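You operate a simulated robot arm through the tools that you are given. There is no shell and no other tool.

You are at the controls of a simulated two-armed robot. One attempt, no reset.

## Task
Press the black upper shell shut at the height on its label.
Fine: set the depth stop, slide the table in, one full pull by the lever; slide out and press the cap till the lamps light.
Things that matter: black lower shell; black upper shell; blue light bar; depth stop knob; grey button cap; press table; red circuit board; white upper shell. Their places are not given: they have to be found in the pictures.

The check looks at the end state, three seconds after you hand in, the way a careful person would. Anything else that was tipped, shoved, dropped, spilled or broken makes it a failure. Lids that push on must go on centred and level and be pressed home; caps that screw on are set level and turned clockwise until they are tight.

## Robot
Two 7-joint arms with fingered hands on one trunk that stands fixed in place. Base frame: the origin is at the foot of the trunk, x ahead of it, y to its left, z up; the work surface is at about z = 0.808. Lengths are in m, angles in rad, forces in N, time in s.
The left shoulder is at [0.073, 0.154, 1.309], the right one opposite. With the tool pointing down near the work surface each hand reaches from about 0.1 to 0.82 m from the base axis, measured 20 degrees to its own side. Payload 4 kg a hand.
The tool frame of a hand sits at the grasp point between the pads (the TCP): z along the fingers, y along the line on which they close. The tips reach 0.03 m beyond it. The gripper opens to 0.104 m. The gripper's body begins 0.035 m behind the TCP. The gripper is a hand of 3 fingers: y runs from the thumb to the fingers, the wrist lies at [-0.015, -0.104, -0.178] in the tool frame, and closing takes about 1.5 s.
Orientation is told as [roll, pitch, yaw] about the base's x, y, z axes, in that order, counted from this pose: with the fingers straight down and the wrist toward the robot, the tool's x, y and z point along [0, 1, 0], [1, 0, 0] and [0, 0, -1] of the base frame.

## Interface
- The arms move only by the tool send_rows. It takes "left_motion", "right_motion" or both (then of equal length, played together; a hand with none holds still); each is a list of rows, each a list of 6 numbers: the shift along the base's x, y, z in m, then the turn, a rotation vector about the base's x, y, z in rad. In form: [[tx, ty, tz, rx, ry, rz], ...]. A call has 1 to 20 rows; each row shifts and turns the commanded pose from where the row before left it. "left_gripper" and "right_gripper" are, for a hand that has rows, the finger opening in m, from 0 to 0.104, set as the call begins (left out, the last holds). Rows are played at 5 a second. More than 0.05 m and 0.15 rad between two rows, or a gripper value outside its range, and nothing of the call is played. Where a pose cannot be reached the arm comes as near as it can. A force on the tool above 90 N (or 10 N above the force at the start of the call, whichever is more), or a blocked arm, ends the call early, and 0.2 s more pass. The fingers move at their own pace (about 0.153 m/s each) and stop on an object; they squeeze with about 30 N. The grip force told is the motor's: it shows also when the fingers shut on nothing. Time passes only in rows, and 0.2 s behind the last, so rows that do not move let the fingers close. The reply holds the time, the measured pose of the TCP, the force on the tool along the base axes, the opening and the grip force, in the units named above and with some noise, with the torque about the TCP (base axes, N m) and any sound that the robot's microphone picked up, and new pictures: "show" is both (left out), scene, wrist or none (wrist: the cameras of the hands that moved).
- Cameras (640 x 400 px; columns grow to the right, rows downward): "scene" is now at [0.138, -0.0115, 1.529]; the picture's right is [-0.10, -0.99, -0.00], its down [-0.64, 0.07, -0.76] and it looks along [0.76, -0.08, -0.65] (base axes); focal length 220 px, centre (320, 200). "left" rides on the left gripper at [-0.064, -0.094, -0.117] in its tool frame; the picture's right is [-0.72, -0.33, 0.61], its down [0.64, -0.65, 0.40] and it looks along [0.27, 0.68, 0.68] (tool axes); focal length 238 px, centre (320, 200). "right" rides on the right gripper at [0.064, -0.094, -0.117] in its tool frame; the picture's right is [-0.72, 0.33, -0.61], its down [-0.64, -0.65, 0.41] and it looks along [-0.27, 0.68, 0.68] (tool axes); focal length 238 px, centre (320, 200).
- raise_lower(by): slides the trunk up (or, below 0, down) by that many m; the arms and the scene camera ride with it, the base frame stays. It gives what a move gives, with no picture.
- preshape(shape, hand): the hand has 3 fingers and takes this shape, open, in about a second: jaw (thumb against the fingers, like two jaws); tri (thumb and two fingers); tip (a fingertip pinch); poke (one finger out to press); point (the index stretched); flat (the hand flat); cup (the hand cupped); fist (a fist). The gripper value then closes the fingers along that shape, each until it touches; the sizes above hold for jaw. It gives what a move gives, with no picture.
- pan_tilt(pan, tilt): turns the head with the scene camera to pan (to the left, within 1.501 rad either way) and tilt (down, from -0.506 to 1.204), counted from straight ahead of the robot. It gives what a move gives, and a new picture of the scene camera.
- locate(camera, pixels): there is no depth. For up to 12 entries [column, row, z] of the newest picture of that camera ("zoom" is the newest enlarged one), the place [x, y] in the base frame at which the ray of that pixel passes the height z, good to about 0.002 m. No time passes.
- zoom(camera, box): a new picture of the part [left, top, right, bottom] of that camera's present view, enlarged. No time passes.
- close_job(): hands the job in; it is judged then, once.

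Leave the grippers open and the arms clear of the work at the hand-in unless told otherwise.

The tools are called after "Emit:" by a JSON object that holds its "api" and its "payload". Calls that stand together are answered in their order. send_rows: Moves the arms, as the interface text tells. Its arguments: {"type":"object","properties":{"left_motion":{"type":"array"},"left_gripper":{"type":"number"},"right_motion":{"type":"array"},"right_gripper":{"type":"number"},"show":{"type":"string","enum":["both","scene","wrist","none"]}},"required":[]} The other tools are called the same way: raise_lower (by) slides the trunk up or down; preshape (shape, hand) gives the hand a shape; pan_tilt (pan, tilt) turns the head that bears the scene camera; locate (camera, pixels) gives the place at which the rays of pixels pass given heights; zoom (camera, box) takes an enlarged picture of a part of a camera's view; close_job () hands the job in.

At the start:

```text
time: 0.0
left_ee_pos: [0.4938, 0.1657, 1.3322]
left_ee_rot: [0.0, 0.001, -0.001]
left_contact_force: [-0.2, -0.1, 0.0]
left_torque: [0.0, 0.0, -0.03]
left_grip_width: 0.1037
left_finger_force: 0.0
left_shape: jaw
right_ee_pos: [0.5343, -0.3125, 1.3792]
right_ee_rot: [0.0, 0.001, 0.001]
right_contact_force: [1.0, -0.4, -0.5]
right_torque: [-0.01, -0.01, -0.01]
right_grip_width: 0.104
right_finger_force: 0.0
right_shape: jaw
trunk travel left (down, up): [-0.725, 0.215]
head pan, tilt: [-0.105, 0.7]
```

scene: 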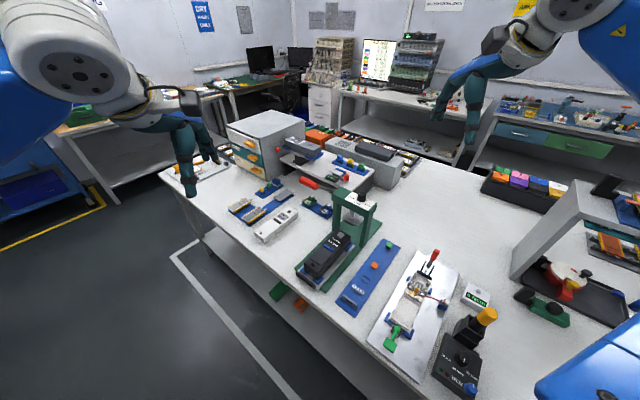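
right: 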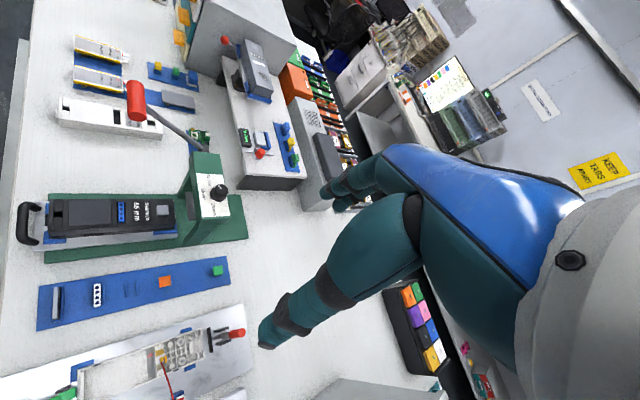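
left: 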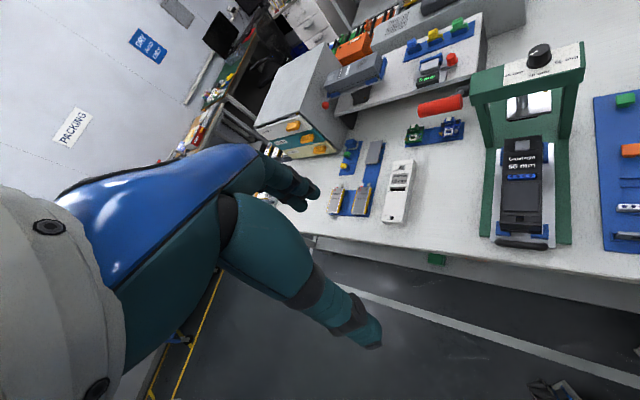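

I see a green press near the scene centre (about 345,240), with a black device on its table. I'll zoom in to read the label, the knob and the lever.

Emit:
{"api": "zoom", "payload": {"camera": "scene", "box": [270, 170, 430, 310]}}

Emit:
{"api": "zoom", "payload": {"camera": "left", "box": [440, 30, 640, 260]}}

Emit:
{"api": "zoom", "payload": {"camera": "right", "box": [0, 60, 260, 280]}}

Emit:
{"api": "zoom", "payload": {"camera": "scene", "box": [330, 230, 510, 400]}}

Emit:
{"api": "zoom", "payload": {"camera": "scene", "box": [160, 110, 390, 250]}}

```text
2.86 times, centred on (350, 240) of scene
```

zoom: 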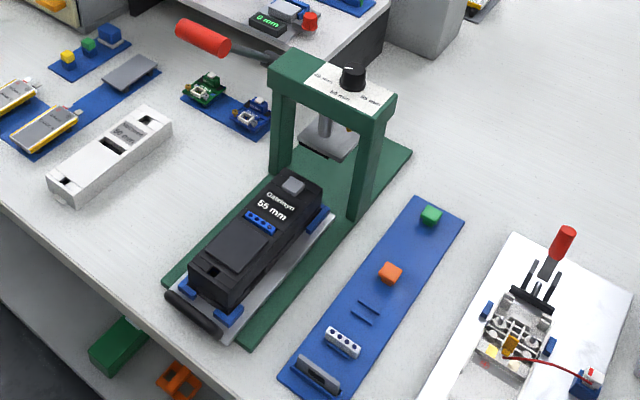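

```text
1.74 times, centred on (540, 145) of left
```

zoom: 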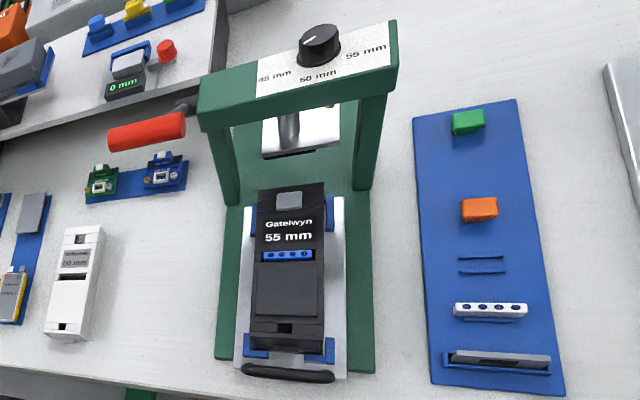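

```text
1.82 times, centred on (130, 170) of right
```

zoom: 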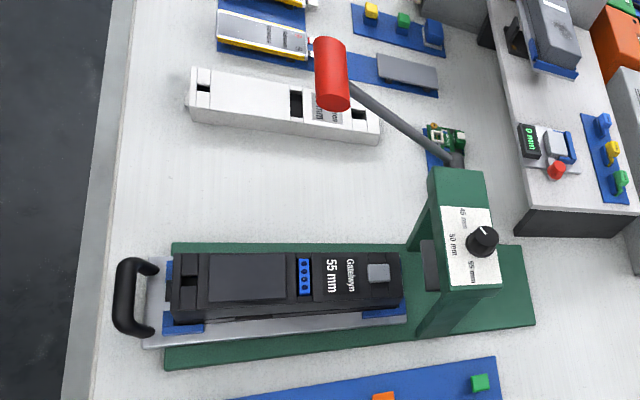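

```text
2.35 times, centred on (420, 315) of scene
```

zoom: 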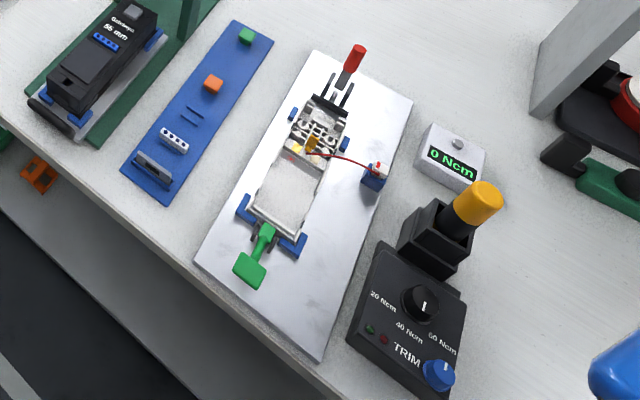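

```text
2.78 times, centred on (275, 180) of scene
```

zoom: 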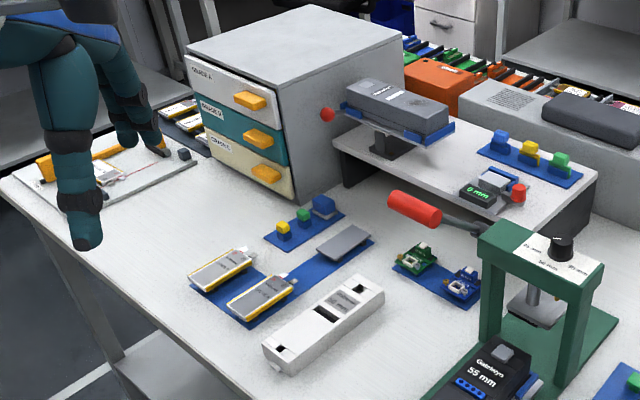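

The shell label reads "Gatelwyn 55 mm", and the knob plate shows 45 / 50 / 55 mm. I need the knob pointer's position in detail, so I'll zoom closer on the knob and shell, and get first rays for locating.

Emit:
{"api": "zoom", "payload": {"camera": "left", "box": [490, 35, 590, 95]}}

Emit:
{"api": "zoom", "payload": {"camera": "right", "box": [170, 140, 260, 220]}}

Emit:
{"api": "zoom", "payload": {"camera": "left", "box": [480, 125, 570, 255]}}

Emit:
{"api": "zoom", "payload": {"camera": "right", "box": [10, 180, 200, 260]}}

```text
6.40 times, centred on (540, 65) of left
```

zoom: 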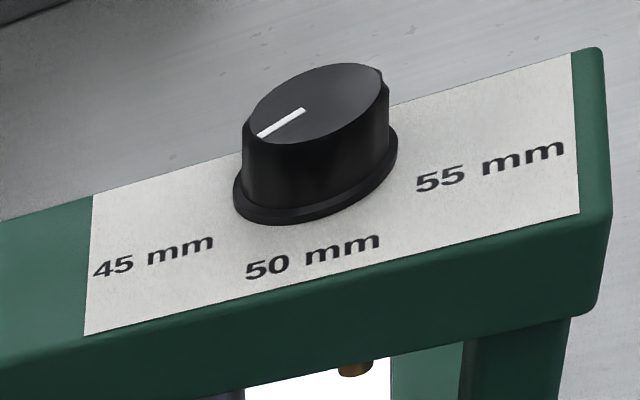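

```text
5.00 times, centred on (215, 180) of right
```

zoom: 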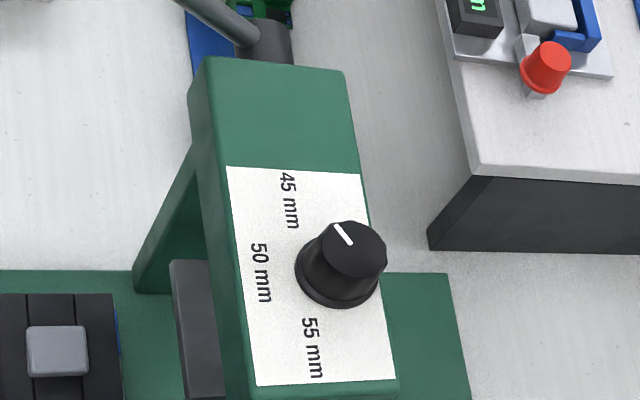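

```text
3.08 times, centred on (525, 190) of left
```

zoom: 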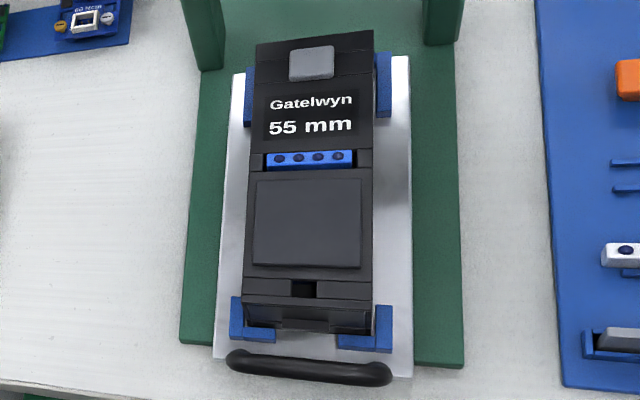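

```text
3.37 times, centred on (105, 220) of right
```

zoom: 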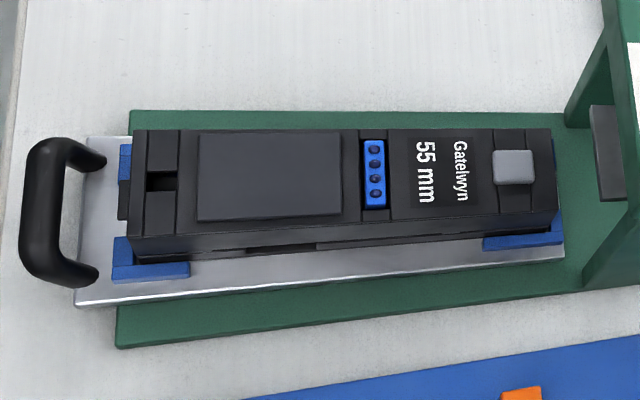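

The knob's white mark points at 45 mm, so it must turn to 55 mm. Next I'll triangulate the knob top, lever grip and table handle, taking rays from the scene, left and right cameras at several heights.

Emit:
{"api": "locate", "payload": {"camera": "scene", "pixels": [[361.2, 197.3, 1.0], [361.2, 197.3, 1.1], [309.1, 183.4, 1.0], [309.1, 183.4, 1.1], [306.3, 279.5, 0.82], [306.3, 279.5, 0.87], [350, 284, 0.81], [402, 147, 0.81]]}}

Emit:
{"api": "locate", "payload": {"camera": "left", "pixels": [[540, 49.4, 1.0], [540, 49.4, 1.1], [440.6, 105.3, 1.0], [440.6, 105.3, 1.1], [521.1, 244.5, 0.82], [521.1, 244.5, 0.87]]}}

Emit:
{"api": "locate", "payload": {"camera": "right", "pixels": [[221.6, 189.6, 1.0], [221.6, 189.6, 1.1], [137, 100, 1.0], [137, 100, 1.1], [24.3, 224.5, 0.82], [24.3, 224.5, 0.87]]}}

```text
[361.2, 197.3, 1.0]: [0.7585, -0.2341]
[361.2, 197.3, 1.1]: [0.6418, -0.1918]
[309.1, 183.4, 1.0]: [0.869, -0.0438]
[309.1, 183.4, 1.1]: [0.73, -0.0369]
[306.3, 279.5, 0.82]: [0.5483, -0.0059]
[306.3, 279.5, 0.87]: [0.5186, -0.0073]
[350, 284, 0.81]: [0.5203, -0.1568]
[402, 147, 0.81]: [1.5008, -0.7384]
```

```text
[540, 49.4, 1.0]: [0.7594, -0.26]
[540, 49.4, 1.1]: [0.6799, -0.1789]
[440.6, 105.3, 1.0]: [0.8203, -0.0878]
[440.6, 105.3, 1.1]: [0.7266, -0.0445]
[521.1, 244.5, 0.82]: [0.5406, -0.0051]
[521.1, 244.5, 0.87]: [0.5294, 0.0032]
```

```text
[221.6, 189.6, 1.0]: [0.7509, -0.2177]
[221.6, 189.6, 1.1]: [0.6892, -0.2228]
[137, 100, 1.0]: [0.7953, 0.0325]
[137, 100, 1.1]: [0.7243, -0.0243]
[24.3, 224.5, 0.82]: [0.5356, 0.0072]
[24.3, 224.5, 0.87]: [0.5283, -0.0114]
```

Estimates so far: knob top ≈ (0.72, -0.22, 1.04), lever grip ≈ (0.707, -0.036, 1.12), table handle ≈ (0.53, -0.005, 0.855). To get the press's direction I'll locate the base plate corners, the lever root and the sliding table corners.

Emit:
{"api": "locate", "payload": {"camera": "scene", "pixels": [[295.1, 268, 0.82], [323.1, 291.4, 0.82], [382.2, 223.2, 0.82], [332.5, 190, 1.0], [332.5, 190, 1.05], [332.5, 190, 1.1]]}}

Emit:
{"api": "locate", "payload": {"camera": "right", "pixels": [[204.2, 148, 1.0], [204.2, 148, 1.05], [204.2, 148, 1.1], [139.8, 242.5, 0.82], [45.3, 262, 0.82], [248, 238, 0.82], [44.8, 193, 0.82]]}}

Emit:
{"api": "locate", "payload": {"camera": "left", "pixels": [[462.4, 90.4, 1.0], [462.4, 90.4, 1.05], [462.4, 90.4, 1.1]]}}

Emit:
{"api": "zoom", "payload": {"camera": "left", "box": [400, 60, 480, 130]}}

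Emit:
{"api": "zoom", "payload": {"camera": "right", "box": [110, 60, 230, 180]}}

Emit:
{"api": "zoom", "payload": {"camera": "scene", "box": [290, 170, 390, 240]}}

```text
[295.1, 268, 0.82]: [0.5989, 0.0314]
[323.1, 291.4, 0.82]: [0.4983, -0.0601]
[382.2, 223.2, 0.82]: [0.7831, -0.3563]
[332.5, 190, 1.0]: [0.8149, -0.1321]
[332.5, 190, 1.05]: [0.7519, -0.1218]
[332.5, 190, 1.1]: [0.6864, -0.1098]
```

```text
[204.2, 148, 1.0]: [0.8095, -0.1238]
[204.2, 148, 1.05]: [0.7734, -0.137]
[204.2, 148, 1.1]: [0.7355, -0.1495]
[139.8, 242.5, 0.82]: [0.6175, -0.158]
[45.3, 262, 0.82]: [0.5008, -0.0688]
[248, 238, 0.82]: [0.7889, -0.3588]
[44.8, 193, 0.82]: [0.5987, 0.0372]
```

```text
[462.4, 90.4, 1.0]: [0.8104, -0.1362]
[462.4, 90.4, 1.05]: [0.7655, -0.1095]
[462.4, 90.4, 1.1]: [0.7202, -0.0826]
```

```text
5.71 times, centred on (440, 95) of left
```

zoom: 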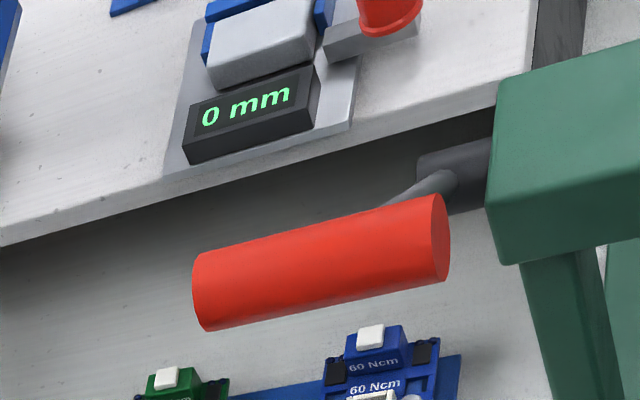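

```text
3.33 times, centred on (170, 120) of right
```

zoom: 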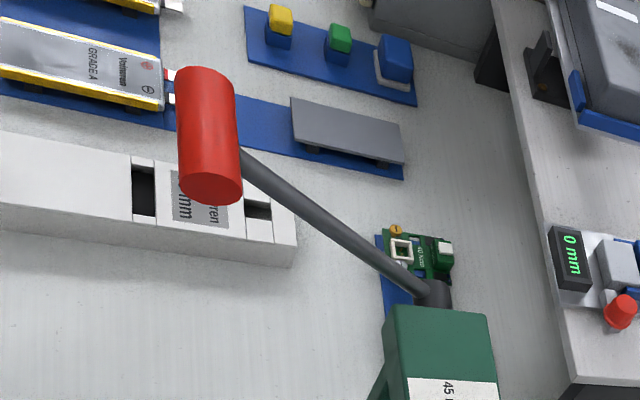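

```text
5.71 times, centred on (340, 205) of scene
```

zoom: 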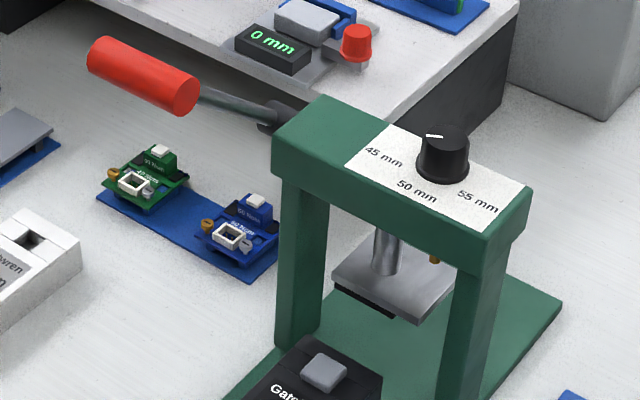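

The base plate corners show the press lies at about -45°: slide-in runs along (+0.7, -0.7), and the lever grip's axis lies across that. The right hand moves above the knob next, for a closer look at the mark and the bridge height.

Emit:
{"api": "send_rows", "payload": {"right_motion": [[0.03, 0.012, -0.025, 0, 0, 0], [0.03, 0.012, -0.025, 0, 0, 0], [0.03, 0.012, -0.025, 0, 0, 0], [0.03, 0.012, -0.025, 0, 0, 0], [0.03, 0.012, -0.025, 0, 0, 0]], "right_gripper": 0.104}}

```text
time: 1.2
left_ee_pos: [0.4946, 0.1675, 1.3307]
left_ee_rot: [0.001, 0.001, -0.001]
left_contact_force: [-0.1, 0.1, -1.1]
left_torque: [0.02, 0.03, 0.05]
left_grip_width: 0.1039
left_finger_force: 0.0
left_shape: jaw
right_ee_pos: [0.6828, -0.2474, 1.2515]
right_ee_rot: [0.001, 0.002, 0.001]
right_contact_force: [0.9, 0.7, -0.7]
right_torque: [0.0, 0.02, -0.02]
right_grip_width: 0.1034
right_finger_force: 0.1
right_shape: jaw
trunk travel left (down, up): [-0.725, 0.215]
head pan, tilt: [-0.105, 0.7]
```

scene: 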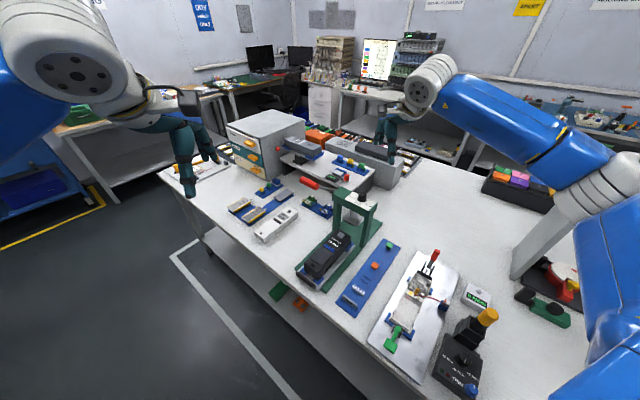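
right: 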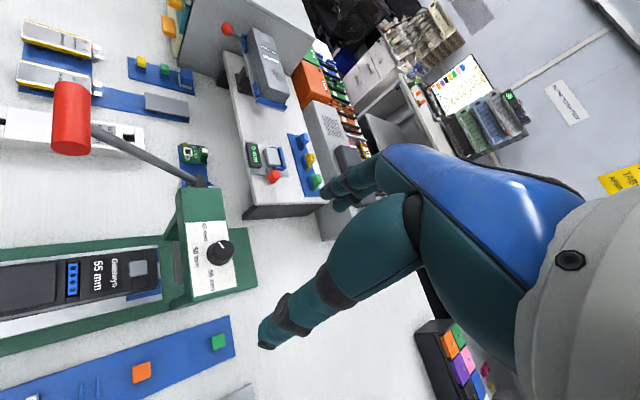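

From here the knob is at about (220,252) in the right camera. I'll zoom in on the bridge and lever.

Emit:
{"api": "zoom", "payload": {"camera": "right", "box": [170, 180, 270, 300]}}

Emit:
{"api": "zoom", "payload": {"camera": "right", "box": [40, 70, 220, 210]}}

Emit:
{"api": "zoom", "payload": {"camera": "scene", "box": [340, 185, 380, 215]}}

```text
3.33 times, centred on (220, 240) of right
```

zoom: 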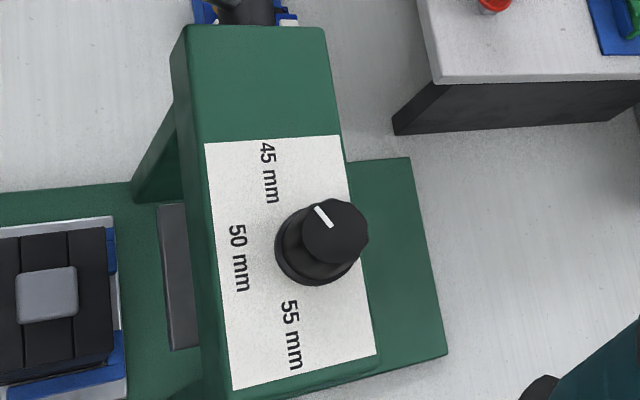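

```text
2.86 times, centred on (130, 140) of right
```

zoom: 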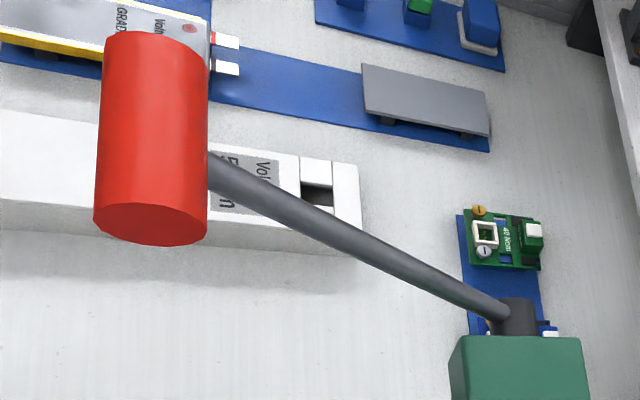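

```text
13.33 times, centred on (360, 200) of scene
```

zoom: 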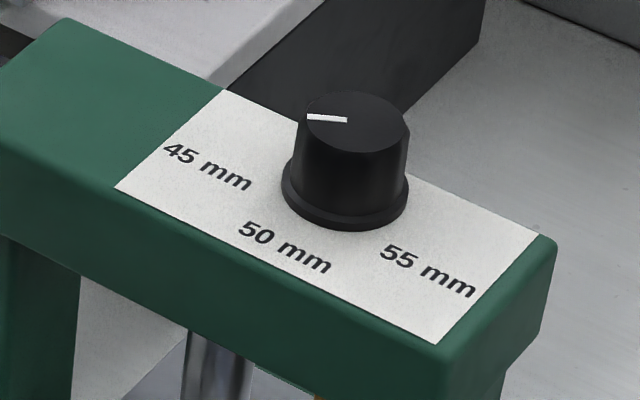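

Next I'll triangulate the knob's top and base, the bridge corners and the lever grip ends from both views.

Emit:
{"api": "locate", "payload": {"camera": "right", "pixels": [[224.5, 248.4, 1.0], [224.5, 248.4, 1.06], [219.1, 252.9, 1.0], [219.1, 252.9, 1.06], [185.5, 223, 1.0], [185.5, 223, 1.05], [236.5, 286, 1.0], [236.5, 286, 1.05], [71, 88.5, 1.1], [71, 88.5, 1.15], [68, 153, 1.1], [68, 153, 1.15]]}}

Emit:
{"api": "locate", "payload": {"camera": "scene", "pixels": [[362.7, 194, 1.0], [362.7, 194, 1.06], [361.9, 199.6, 1.0], [361.9, 199.6, 1.06], [344.7, 199.0, 1.0], [344.7, 199.0, 1.05], [376.4, 202.6, 1.0], [376.4, 202.6, 1.05], [300.9, 180.5, 1.1], [300.9, 180.5, 1.15], [316.4, 186.6, 1.1], [316.4, 186.6, 1.15]]}}

```text
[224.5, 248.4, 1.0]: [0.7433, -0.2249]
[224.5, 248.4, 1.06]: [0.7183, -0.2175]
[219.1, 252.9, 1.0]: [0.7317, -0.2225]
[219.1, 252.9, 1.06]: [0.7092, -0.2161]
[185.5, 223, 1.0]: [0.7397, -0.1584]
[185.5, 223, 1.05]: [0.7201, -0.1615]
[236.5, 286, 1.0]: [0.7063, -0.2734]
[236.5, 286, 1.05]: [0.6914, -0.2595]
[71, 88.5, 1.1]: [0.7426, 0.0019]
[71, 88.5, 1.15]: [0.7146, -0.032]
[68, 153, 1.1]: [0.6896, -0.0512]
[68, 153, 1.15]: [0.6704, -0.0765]
```

```text
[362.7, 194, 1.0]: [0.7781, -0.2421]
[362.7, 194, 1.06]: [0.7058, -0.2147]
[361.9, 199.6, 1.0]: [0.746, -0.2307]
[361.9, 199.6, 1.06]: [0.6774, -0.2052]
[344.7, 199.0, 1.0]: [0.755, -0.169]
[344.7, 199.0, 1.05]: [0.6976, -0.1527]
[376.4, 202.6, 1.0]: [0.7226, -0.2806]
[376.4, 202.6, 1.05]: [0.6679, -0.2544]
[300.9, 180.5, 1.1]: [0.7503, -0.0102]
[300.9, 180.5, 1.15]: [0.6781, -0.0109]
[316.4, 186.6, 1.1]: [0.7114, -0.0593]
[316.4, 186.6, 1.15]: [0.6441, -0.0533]
```

The knob sits at (0.725, -0.2205), base z≈1.019 and top z≈1.044, about 27 mm across. Turning from 45 through 50 to 55 is counter-clockwise seen from above. I'll take the right hand over the knob at a safe height, yawed clockwise by 0.7 rad first to leave room for the turn.

Emit:
{"api": "send_rows", "payload": {"right_motion": [[0.0084, 0.0054, -0.02, 0, 0, -0.14], [0.0084, 0.0054, -0.02, 0, 0, -0.14], [0.0084, 0.0054, -0.02, 0, 0, -0.14], [0.0084, 0.0054, -0.02, 0, 0, -0.14], [0.0084, 0.0054, -0.02, 0, 0, -0.14]], "right_gripper": 0.08}}

```text
time: 2.4
left_ee_pos: [0.4935, 0.1694, 1.3313]
left_ee_rot: [-0.002, 0.0, 0.001]
left_contact_force: [0.7, 0.2, 0.1]
left_torque: [0.04, 0.01, -0.03]
left_grip_width: 0.1038
left_finger_force: 0.1
left_shape: jaw
right_ee_pos: [0.7249, -0.2228, 1.1536]
right_ee_rot: [-0.003, -0.001, -0.703]
right_contact_force: [0.1, -0.5, 0.4]
right_torque: [-0.01, 0.02, 0.0]
right_grip_width: 0.0804
right_finger_force: 0.0
right_shape: jaw
trunk travel left (down, up): [-0.725, 0.215]
head pan, tilt: [-0.105, 0.7]
```

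scene: 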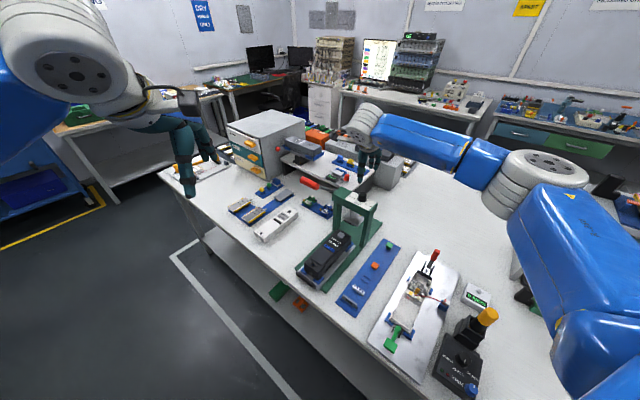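
right: 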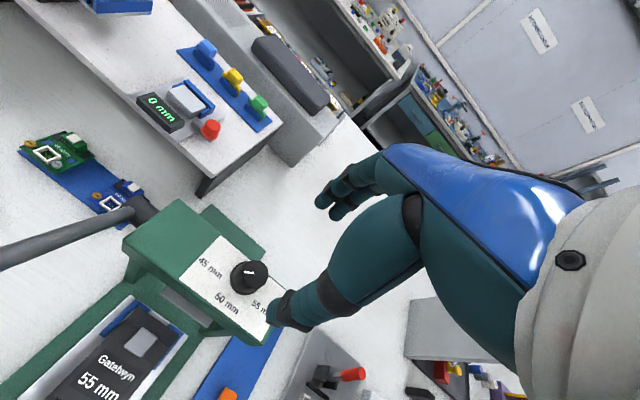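

The knob shows at about (250,272) in the right camera, as predicted. I'll lower most of the way with the fingers open and check alignment.

Emit:
{"api": "send_rows", "payload": {"right_motion": [[-0.0005, 0.003, -0.025, 0, 0, 0], [0, 0, -0.025, 0, 0, 0], [0, 0, -0.02, 0, 0, 0]], "right_gripper": 0.08, "show": "wrist"}}

Emit:
{"api": "zoom", "payload": {"camera": "scene", "box": [330, 140, 410, 220]}}

Emit:
{"api": "zoom", "payload": {"camera": "left", "box": [460, 0, 640, 120]}}

```text
time: 3.2
left_ee_pos: [0.4932, 0.1664, 1.3312]
left_ee_rot: [0.0, 0.001, 0.001]
left_contact_force: [-0.6, 0.2, 0.1]
left_torque: [-0.02, 0.03, -0.03]
left_grip_width: 0.1034
left_finger_force: 0.1
left_shape: jaw
right_ee_pos: [0.7229, -0.2211, 1.0821]
right_ee_rot: [-0.002, 0.002, -0.697]
right_contact_force: [-0.2, -0.2, 0.2]
right_torque: [-0.02, -0.03, 0.02]
right_grip_width: 0.0802
right_finger_force: 0.2
right_shape: jaw
trunk travel left (down, up): [-0.725, 0.215]
head pan, tilt: [-0.105, 0.7]
```

right: 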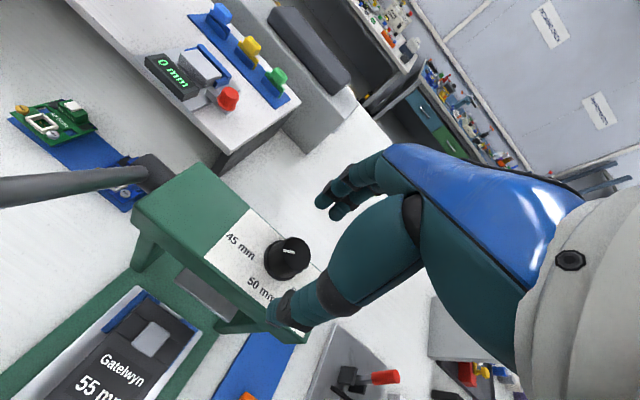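

```text
5.00 times, centred on (370, 180) of scene
```

zoom: 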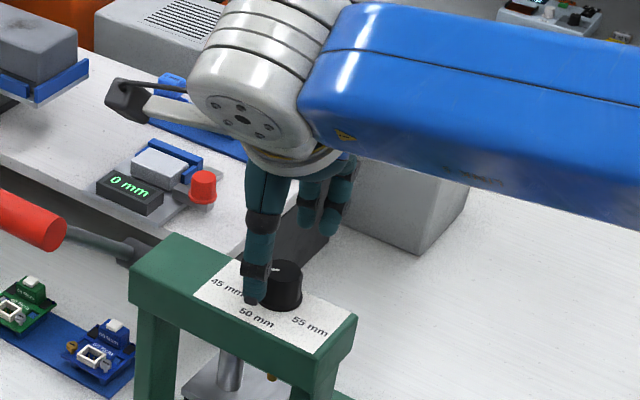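

```text
3.33 times, centred on (550, 60) of left
```

zoom: 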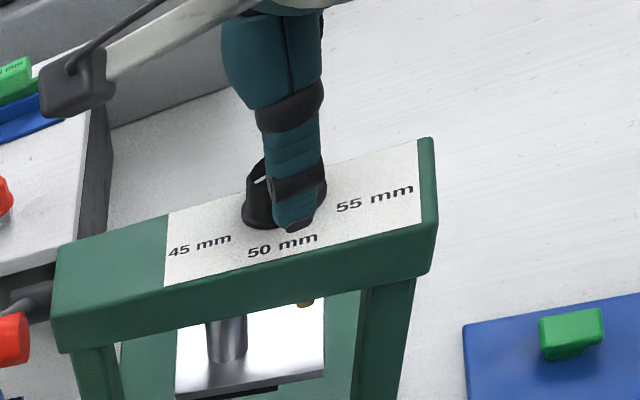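

The thumb and fingers straddle the knob along the press's axis. I'll lower about 29 mm more so the tips surround the knob just above the label plate.

Emit:
{"api": "send_rows", "payload": {"right_motion": [[0.001, 0, -0.015, 0, 0, 0], [0.0005, 0, -0.012, 0, 0, 0], [0, 0, 0, 0, 0, 0]], "right_gripper": 0.08, "show": "wrist"}}

Emit:
{"api": "zoom", "payload": {"camera": "scene", "box": [330, 160, 400, 220]}}

Emit:
{"api": "zoom", "payload": {"camera": "left", "box": [490, 20, 610, 100]}}

```text
time: 4.0
left_ee_pos: [0.4923, 0.1686, 1.3321]
left_ee_rot: [0.001, -0.001, 0.001]
left_contact_force: [-0.2, -0.2, -0.8]
left_torque: [0.0, 0.01, 0.01]
left_grip_width: 0.1037
left_finger_force: 0.0
left_shape: jaw
right_ee_pos: [0.7252, -0.2221, 1.0567]
right_ee_rot: [0.0, -0.002, -0.697]
right_contact_force: [0.4, 0.5, -1.4]
right_torque: [-0.02, 0.01, 0.03]
right_grip_width: 0.0803
right_finger_force: 0.0
right_shape: jaw
trunk travel left (down, up): [-0.725, 0.215]
head pan, tilt: [-0.105, 0.7]
```

right: 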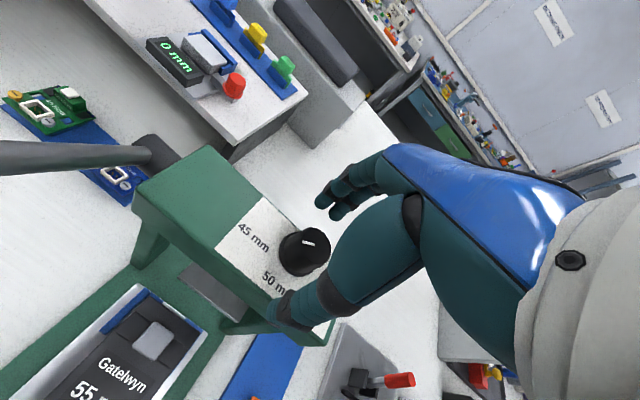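

```text
6.67 times, centred on (365, 190) of scene
```

zoom: 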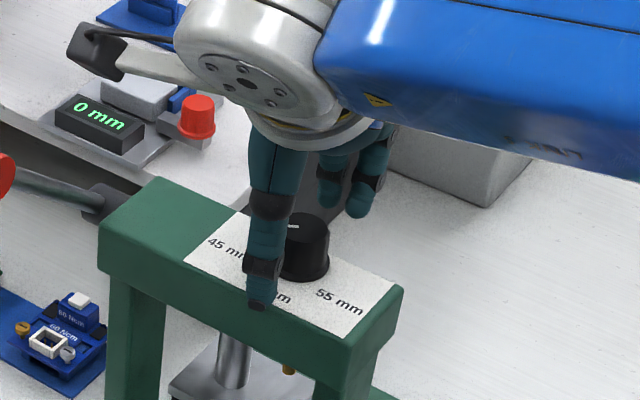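

```text
5.00 times, centred on (550, 60) of left
```

zoom: 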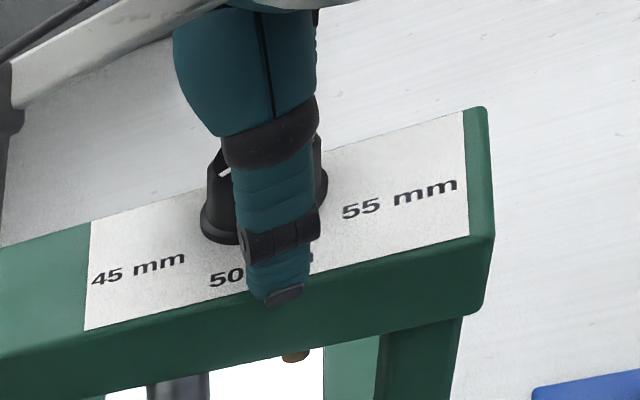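

The tips are now about 8 mm above the plate, beside the knob. I'll lower 3 mm more and close.

Emit:
{"api": "send_rows", "payload": {"right_motion": [[0, 0, -0.003, 0, 0, 0], [0, 0, 0, 0, 0, 0]], "right_gripper": 0.08, "show": "none"}}

Emit:
{"api": "send_rows", "payload": {"right_motion": [[0, 0, 0, 0, 0, 0], [0, 0, 0, 0, 0, 0], [0, 0, 0, 0, 0, 0], [0, 0, 0, 0, 0, 0], [0, 0, 0, 0, 0, 0], [0, 0, 0, 0, 0, 0], [0, 0, 0, 0, 0, 0], [0, 0, 0, 0, 0, 0]], "right_gripper": 0.0, "show": "wrist"}}

Emit:
{"api": "zoom", "payload": {"camera": "scene", "box": [330, 160, 400, 220]}}

Emit:
{"api": "zoom", "payload": {"camera": "left", "box": [490, 20, 610, 100]}}

```text
time: 4.6
left_ee_pos: [0.4917, 0.1667, 1.3323]
left_ee_rot: [0.001, -0.001, 0.0]
left_contact_force: [0.1, 0.6, 0.9]
left_torque: [-0.01, 0.03, 0.0]
left_grip_width: 0.1037
left_finger_force: 0.0
left_shape: jaw
right_ee_pos: [0.7228, -0.2214, 1.0533]
right_ee_rot: [0.001, -0.001, -0.697]
right_contact_force: [-1.3, -0.8, 0.0]
right_torque: [-0.03, 0.03, 0.02]
right_grip_width: 0.08
right_finger_force: 0.0
right_shape: jaw
trunk travel left (down, up): [-0.725, 0.215]
head pan, tilt: [-0.105, 0.7]
```

```text
time: 6.4
left_ee_pos: [0.4919, 0.1677, 1.3321]
left_ee_rot: [0.001, 0.0, -0.001]
left_contact_force: [-0.1, -0.5, -0.6]
left_torque: [-0.02, 0.0, 0.0]
left_grip_width: 0.1037
left_finger_force: 0.1
left_shape: jaw
right_ee_pos: [0.7237, -0.2217, 1.0535]
right_ee_rot: [0.0, -0.001, -0.697]
right_contact_force: [-1.7, 1.3, -2.2]
right_torque: [0.01, 0.0, -0.03]
right_grip_width: 0.0221
right_finger_force: 30.1
right_shape: jaw
trunk travel left (down, up): [-0.725, 0.215]
head pan, tilt: [-0.105, 0.7]
```

right: 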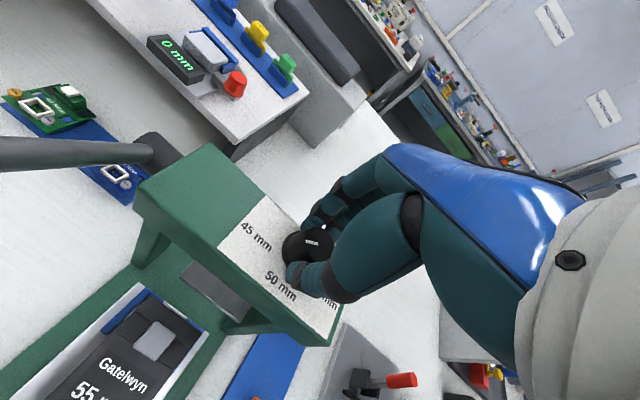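

```text
6.67 times, centred on (365, 190) of scene
```

zoom: 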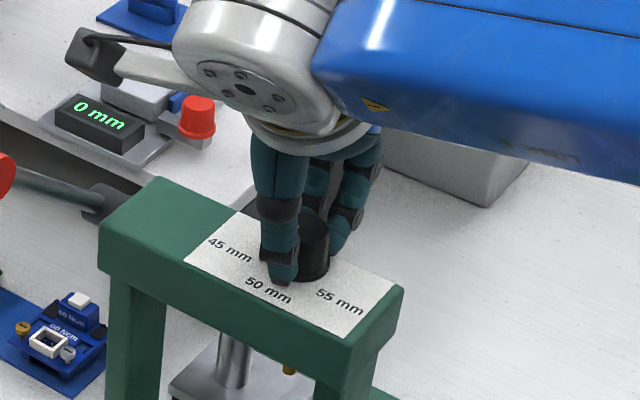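

```text
5.00 times, centred on (550, 60) of left
```

zoom: 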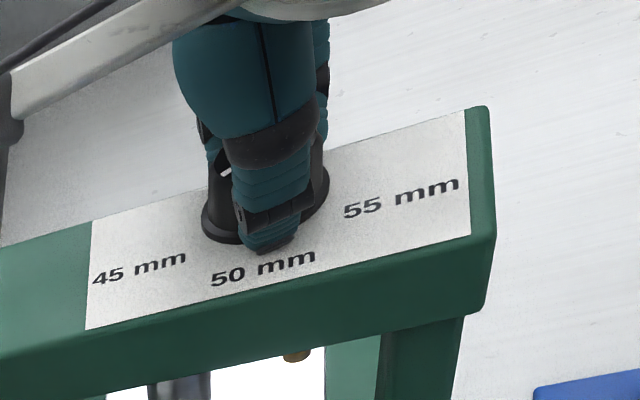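

The fingers hold the knob (width 0.022, 30 N). I'll begin turning counter-clockwise with a first 0.5 rad and look at the mark.

Emit:
{"api": "send_rows", "payload": {"right_motion": [[0, 0, 0, 0, 0, 0.1], [0, 0, 0, 0, 0, 0.1], [0, 0, 0, 0, 0, 0.1], [0, 0, 0, 0, 0, 0.1], [0, 0, 0, 0, 0, 0.1]], "right_gripper": 0.0, "show": "wrist"}}

Emit:
{"api": "zoom", "payload": {"camera": "right", "box": [230, 170, 370, 330]}}

Emit:
{"api": "zoom", "payload": {"camera": "left", "box": [490, 20, 610, 100]}}

```text
time: 7.6
left_ee_pos: [0.4932, 0.167, 1.3324]
left_ee_rot: [0.0, 0.0, -0.001]
left_contact_force: [-0.1, -0.3, -0.1]
left_torque: [0.0, 0.0, 0.01]
left_grip_width: 0.1039
left_finger_force: 0.1
left_shape: jaw
right_ee_pos: [0.7238, -0.2215, 1.0535]
right_ee_rot: [0.0, 0.002, -0.195]
right_contact_force: [-2.2, 1.7, -6.5]
right_torque: [0.04, 0.02, -0.03]
right_grip_width: 0.0224
right_finger_force: 30.4
right_shape: jaw
trunk travel left (down, up): [-0.725, 0.215]
head pan, tilt: [-0.105, 0.7]
```

right: 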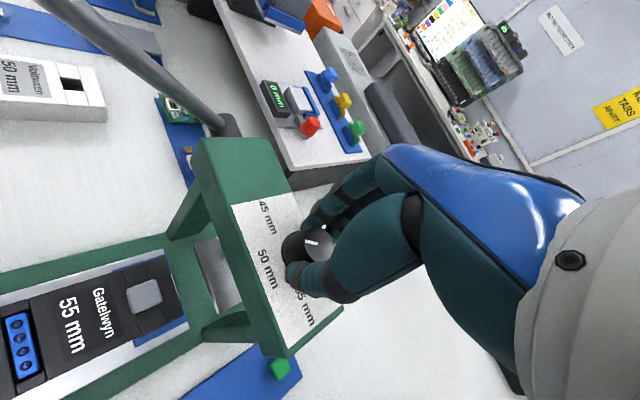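

```text
2.50 times, centred on (300, 250) of right
```

zoom: 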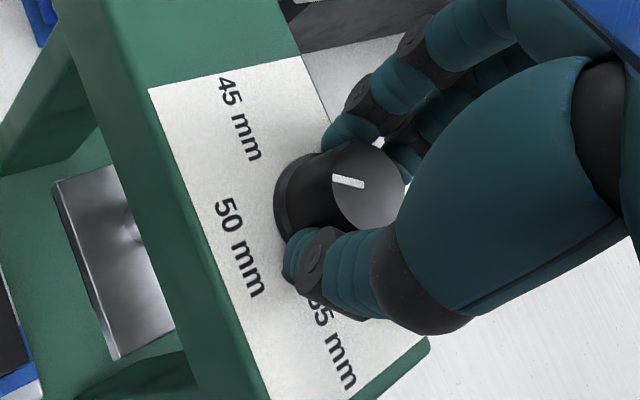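

```text
5.00 times, centred on (550, 60) of left
```

zoom: 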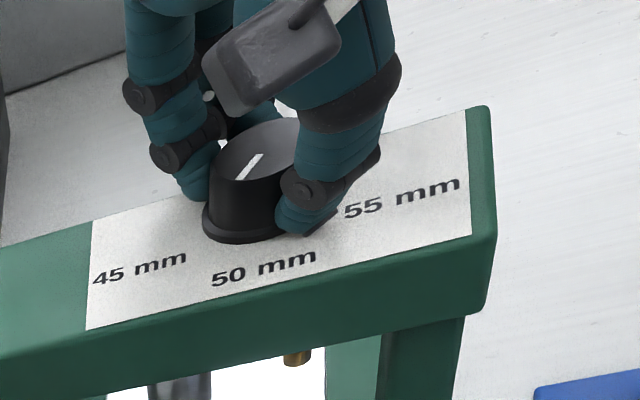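

The mark follows the hand and is now moving from 45 towards 50. I'll continue 0.8 rad more.

Emit:
{"api": "send_rows", "payload": {"right_motion": [[0, 0, 0, 0, 0, 0.1], [0, 0, 0, 0, 0, 0.1], [0, 0, 0, 0, 0, 0.1], [0, 0, 0, 0, 0, 0.1], [0, 0, 0, 0, 0, 0.1], [0, 0, 0, 0, 0, 0.1], [0, 0, 0, 0, 0, 0.1], [0, 0, 0, 0, 0, 0.1]], "right_gripper": 0.0, "show": "wrist"}}

Emit:
{"api": "zoom", "payload": {"camera": "right", "box": [230, 170, 370, 330]}}

Emit:
{"api": "zoom", "payload": {"camera": "left", "box": [490, 20, 610, 100]}}

```text
time: 9.4
left_ee_pos: [0.5023, 0.1683, 1.3278]
left_ee_rot: [0.0, 0.006, 0.0]
left_contact_force: [-0.3, -0.3, -0.3]
left_torque: [-0.04, 0.01, -0.01]
left_grip_width: 0.104
left_finger_force: 0.0
left_shape: jaw
right_ee_pos: [0.7127, -0.2226, 1.0609]
right_ee_rot: [-0.038, -0.011, 0.49]
right_contact_force: [24.2, 7.2, -34.9]
right_torque: [0.05, -0.23, 0.01]
right_grip_width: 0.0192
right_finger_force: 29.7
right_shape: jaw
right hand out of reach, approached as far as the arm can: row 7, 8
trunk travel left (down, up): [-0.725, 0.215]
head pan, tilt: [-0.105, 0.7]
```

right: 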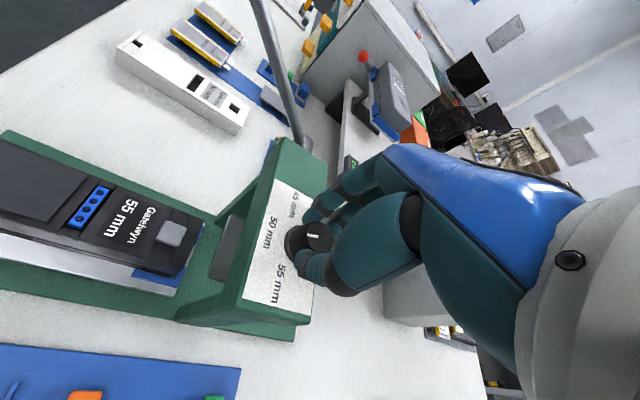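

```text
2.50 times, centred on (300, 250) of right
```

zoom: 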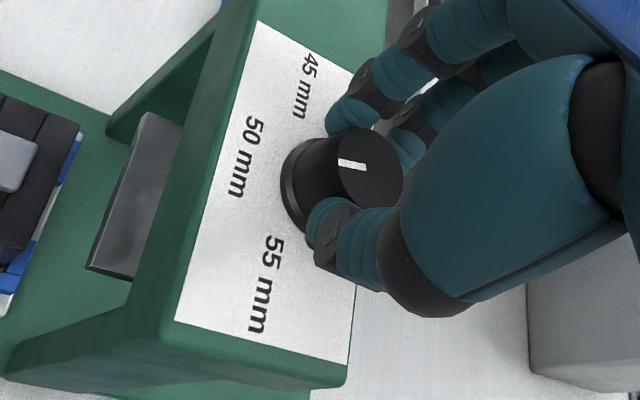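

```text
5.00 times, centred on (550, 60) of left
```

zoom: 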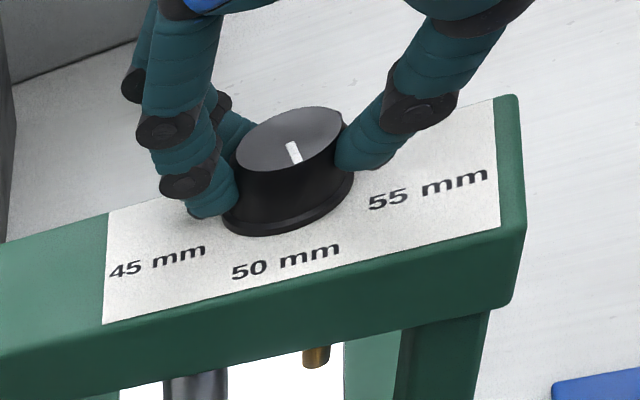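

The arm reached its limit at yaw ≈0.5; the mark is now past 50 heading towards 55. I'll open the fingers, then lift off to regrasp.

Emit:
{"api": "send_rows", "payload": {"right_motion": [[0, 0, 0, 0, 0, 0], [0, 0, 0, 0, 0, 0], [0, 0, 0, 0, 0, 0], [0, 0, 0.02, 0, 0, 0], [0, 0, 0.03, 0, 0, 0]], "right_gripper": 0.07, "show": "both"}}

Emit:
{"api": "zoom", "payload": {"camera": "left", "box": [490, 20, 610, 100]}}

Emit:
{"api": "zoom", "payload": {"camera": "right", "box": [190, 170, 350, 330]}}

```text
time: 10.6
left_ee_pos: [0.4868, 0.1683, 1.3335]
left_ee_rot: [0.0, -0.005, -0.001]
left_contact_force: [-0.2, -0.9, -0.3]
left_torque: [-0.02, -0.02, 0.0]
left_grip_width: 0.1039
left_finger_force: 0.1
left_shape: jaw
right_ee_pos: [0.7033, -0.2218, 1.1214]
right_ee_rot: [-0.043, -0.027, 0.491]
right_contact_force: [0.7, 0.7, 0.1]
right_torque: [0.02, -0.02, -0.02]
right_grip_width: 0.0696
right_finger_force: 0.2
right_shape: jaw
trunk travel left (down, up): [-0.725, 0.215]
head pan, tilt: [-0.105, 0.7]
```

scene: 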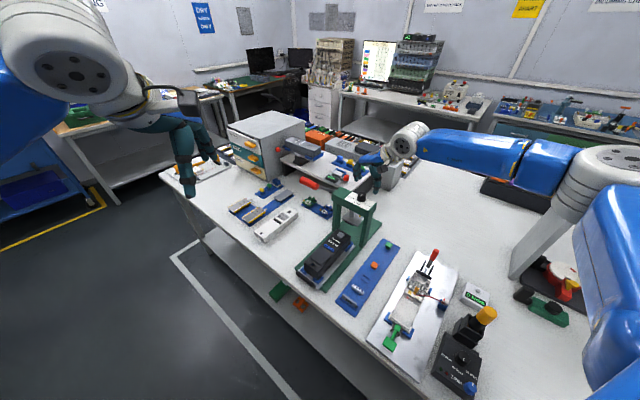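
right: 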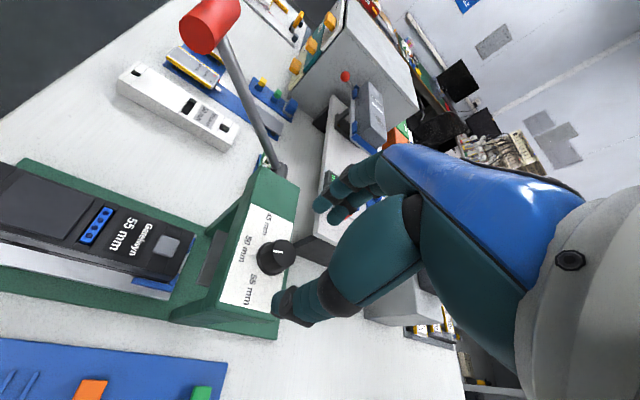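

```text
5.00 times, centred on (550, 60) of left
```

zoom: 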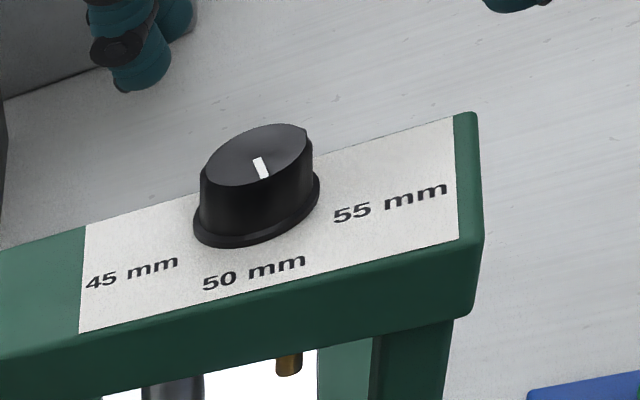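

```text
2.50 times, centred on (270, 250) of right
```

zoom: 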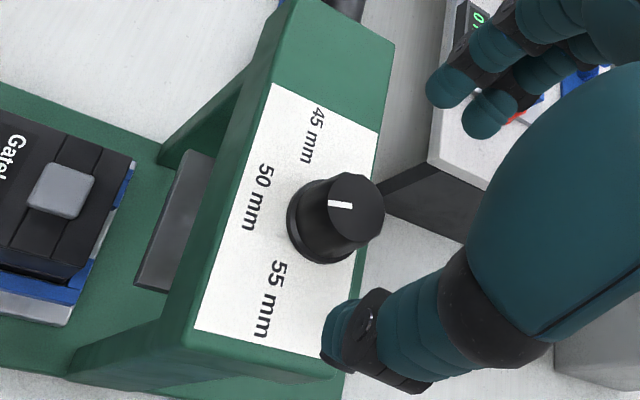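

The mark now points just past 50, with roughly 50° more needed. I'll yaw the hand back clockwise in free air, above the knob, for a regrasp.

Emit:
{"api": "send_rows", "payload": {"right_motion": [[0.004, 0, 0, 0, 0, -0.13], [0.004, 0, 0, 0, 0, -0.13], [0.004, 0, 0, 0, 0, -0.13], [0, 0, 0, 0, 0, -0.13], [0, 0, 0, 0, 0, -0.13], [0, 0, 0, 0, 0, -0.13], [0, 0, 0, 0, 0, -0.13], [0, 0, 0, 0, 0, -0.13], [0, 0, 0, 0, 0, -0.13]], "right_gripper": 0.08, "show": "wrist"}}

Emit:
{"api": "zoom", "payload": {"camera": "scene", "box": [330, 150, 400, 220]}}

```text
time: 12.6
left_ee_pos: [0.4917, 0.1686, 1.3309]
left_ee_rot: [0.0, -0.001, 0.001]
left_contact_force: [0.0, 0.9, 0.1]
left_torque: [-0.02, -0.01, 0.0]
left_grip_width: 0.1034
left_finger_force: 0.0
left_shape: jaw
right_ee_pos: [0.7178, -0.2208, 1.1193]
right_ee_rot: [-0.045, -0.024, -0.685]
right_contact_force: [-1.3, 0.0, -0.1]
right_torque: [0.0, -0.01, 0.0]
right_grip_width: 0.0796
right_finger_force: 0.1
right_shape: jaw
trunk travel left (down, up): [-0.725, 0.215]
head pan, tilt: [-0.105, 0.7]
```

right: 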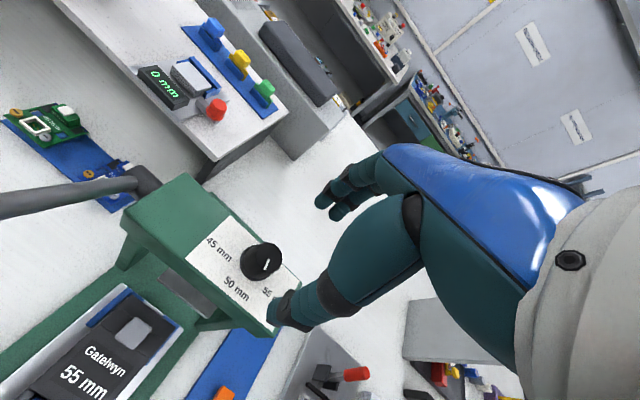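

```text
5.71 times, centred on (365, 185) of scene
```

zoom: 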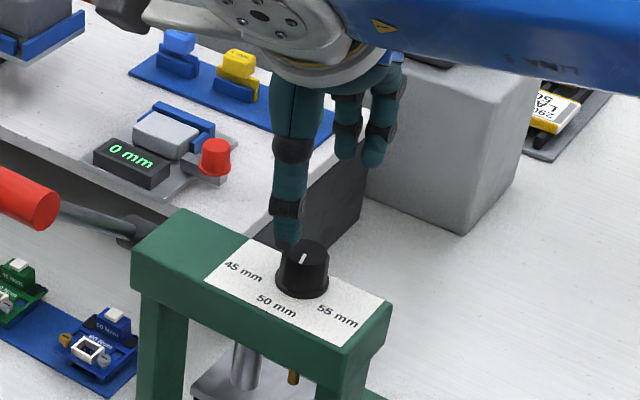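

The hand has a small residual tilt from the reach limit. I'll level it, centre it over the knob, then lower.

Emit:
{"api": "send_rows", "payload": {"right_motion": [[0.007, -0.0005, 0, 0.05, -0.01, 0], [0, 0, -0.02, 0, 0, 0], [0, 0, 0, 0, 0, 0]], "right_gripper": 0.08, "show": "none"}}

```text
time: 13.4
left_ee_pos: [0.4928, 0.1682, 1.3318]
left_ee_rot: [0.001, 0.0, -0.001]
left_contact_force: [-0.1, -0.3, 0.2]
left_torque: [0.02, 0.04, -0.01]
left_grip_width: 0.1034
left_finger_force: 0.1
left_shape: jaw
right_ee_pos: [0.724, -0.2217, 1.0992]
right_ee_rot: [0.003, 0.003, -0.684]
right_contact_force: [-0.3, -0.4, -0.1]
right_torque: [-0.02, -0.03, 0.01]
right_grip_width: 0.0799
right_finger_force: 0.0
right_shape: jaw
trunk travel left (down, up): [-0.725, 0.215]
head pan, tilt: [-0.105, 0.7]
```

The hand is level and centred. I'll lower to z≈1.053 and close on the knob again.

Emit:
{"api": "send_rows", "payload": {"right_motion": [[0, 0, -0.02, 0, 0, 0], [0, 0, -0.02, 0, 0, 0], [0, 0, -0.006, 0, 0, 0], [0, 0, 0, 0, 0, 0]], "right_gripper": 0.08, "show": "none"}}

Emit:
{"api": "send_rows", "payload": {"right_motion": [[0, 0, 0, 0, 0, 0], [0, 0, 0, 0, 0, 0], [0, 0, 0, 0, 0, 0], [0, 0, 0, 0, 0, 0], [0, 0, 0, 0, 0, 0], [0, 0, 0, 0, 0, 0], [0, 0, 0, 0, 0, 0], [0, 0, 0, 0, 0, 0]], "right_gripper": 0.0, "show": "wrist"}}

Emit:
{"api": "zoom", "payload": {"camera": "left", "box": [490, 20, 610, 100]}}

```text
time: 14.4
left_ee_pos: [0.4925, 0.1679, 1.3319]
left_ee_rot: [0.001, 0.0, 0.0]
left_contact_force: [0.5, -0.4, -0.5]
left_torque: [0.02, 0.0, -0.02]
left_grip_width: 0.1037
left_finger_force: 0.0
left_shape: jaw
right_ee_pos: [0.7239, -0.2213, 1.054]
right_ee_rot: [0.001, 0.001, -0.684]
right_contact_force: [-0.1, -0.9, -0.2]
right_torque: [-0.05, 0.0, -0.03]
right_grip_width: 0.0798
right_finger_force: 0.1
right_shape: jaw
trunk travel left (down, up): [-0.725, 0.215]
head pan, tilt: [-0.105, 0.7]
```

```text
time: 16.2
left_ee_pos: [0.4921, 0.1677, 1.3322]
left_ee_rot: [-0.001, 0.0, 0.001]
left_contact_force: [0.5, -0.4, 0.8]
left_torque: [0.05, -0.01, -0.03]
left_grip_width: 0.1037
left_finger_force: 0.0
left_shape: jaw
right_ee_pos: [0.7248, -0.221, 1.0536]
right_ee_rot: [0.003, 0.004, -0.683]
right_contact_force: [-1.6, 0.6, -3.8]
right_torque: [0.02, 0.0, -0.01]
right_grip_width: 0.022
right_finger_force: 29.7
right_shape: jaw
trunk travel left (down, up): [-0.725, 0.215]
head pan, tilt: [-0.105, 0.7]
```

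right: 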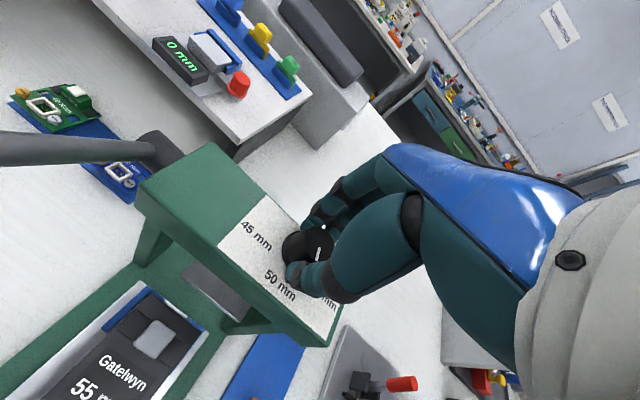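

```text
5.00 times, centred on (550, 60) of left
```

zoom: 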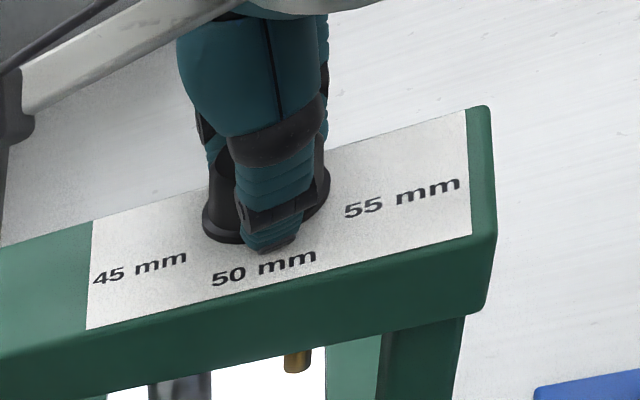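

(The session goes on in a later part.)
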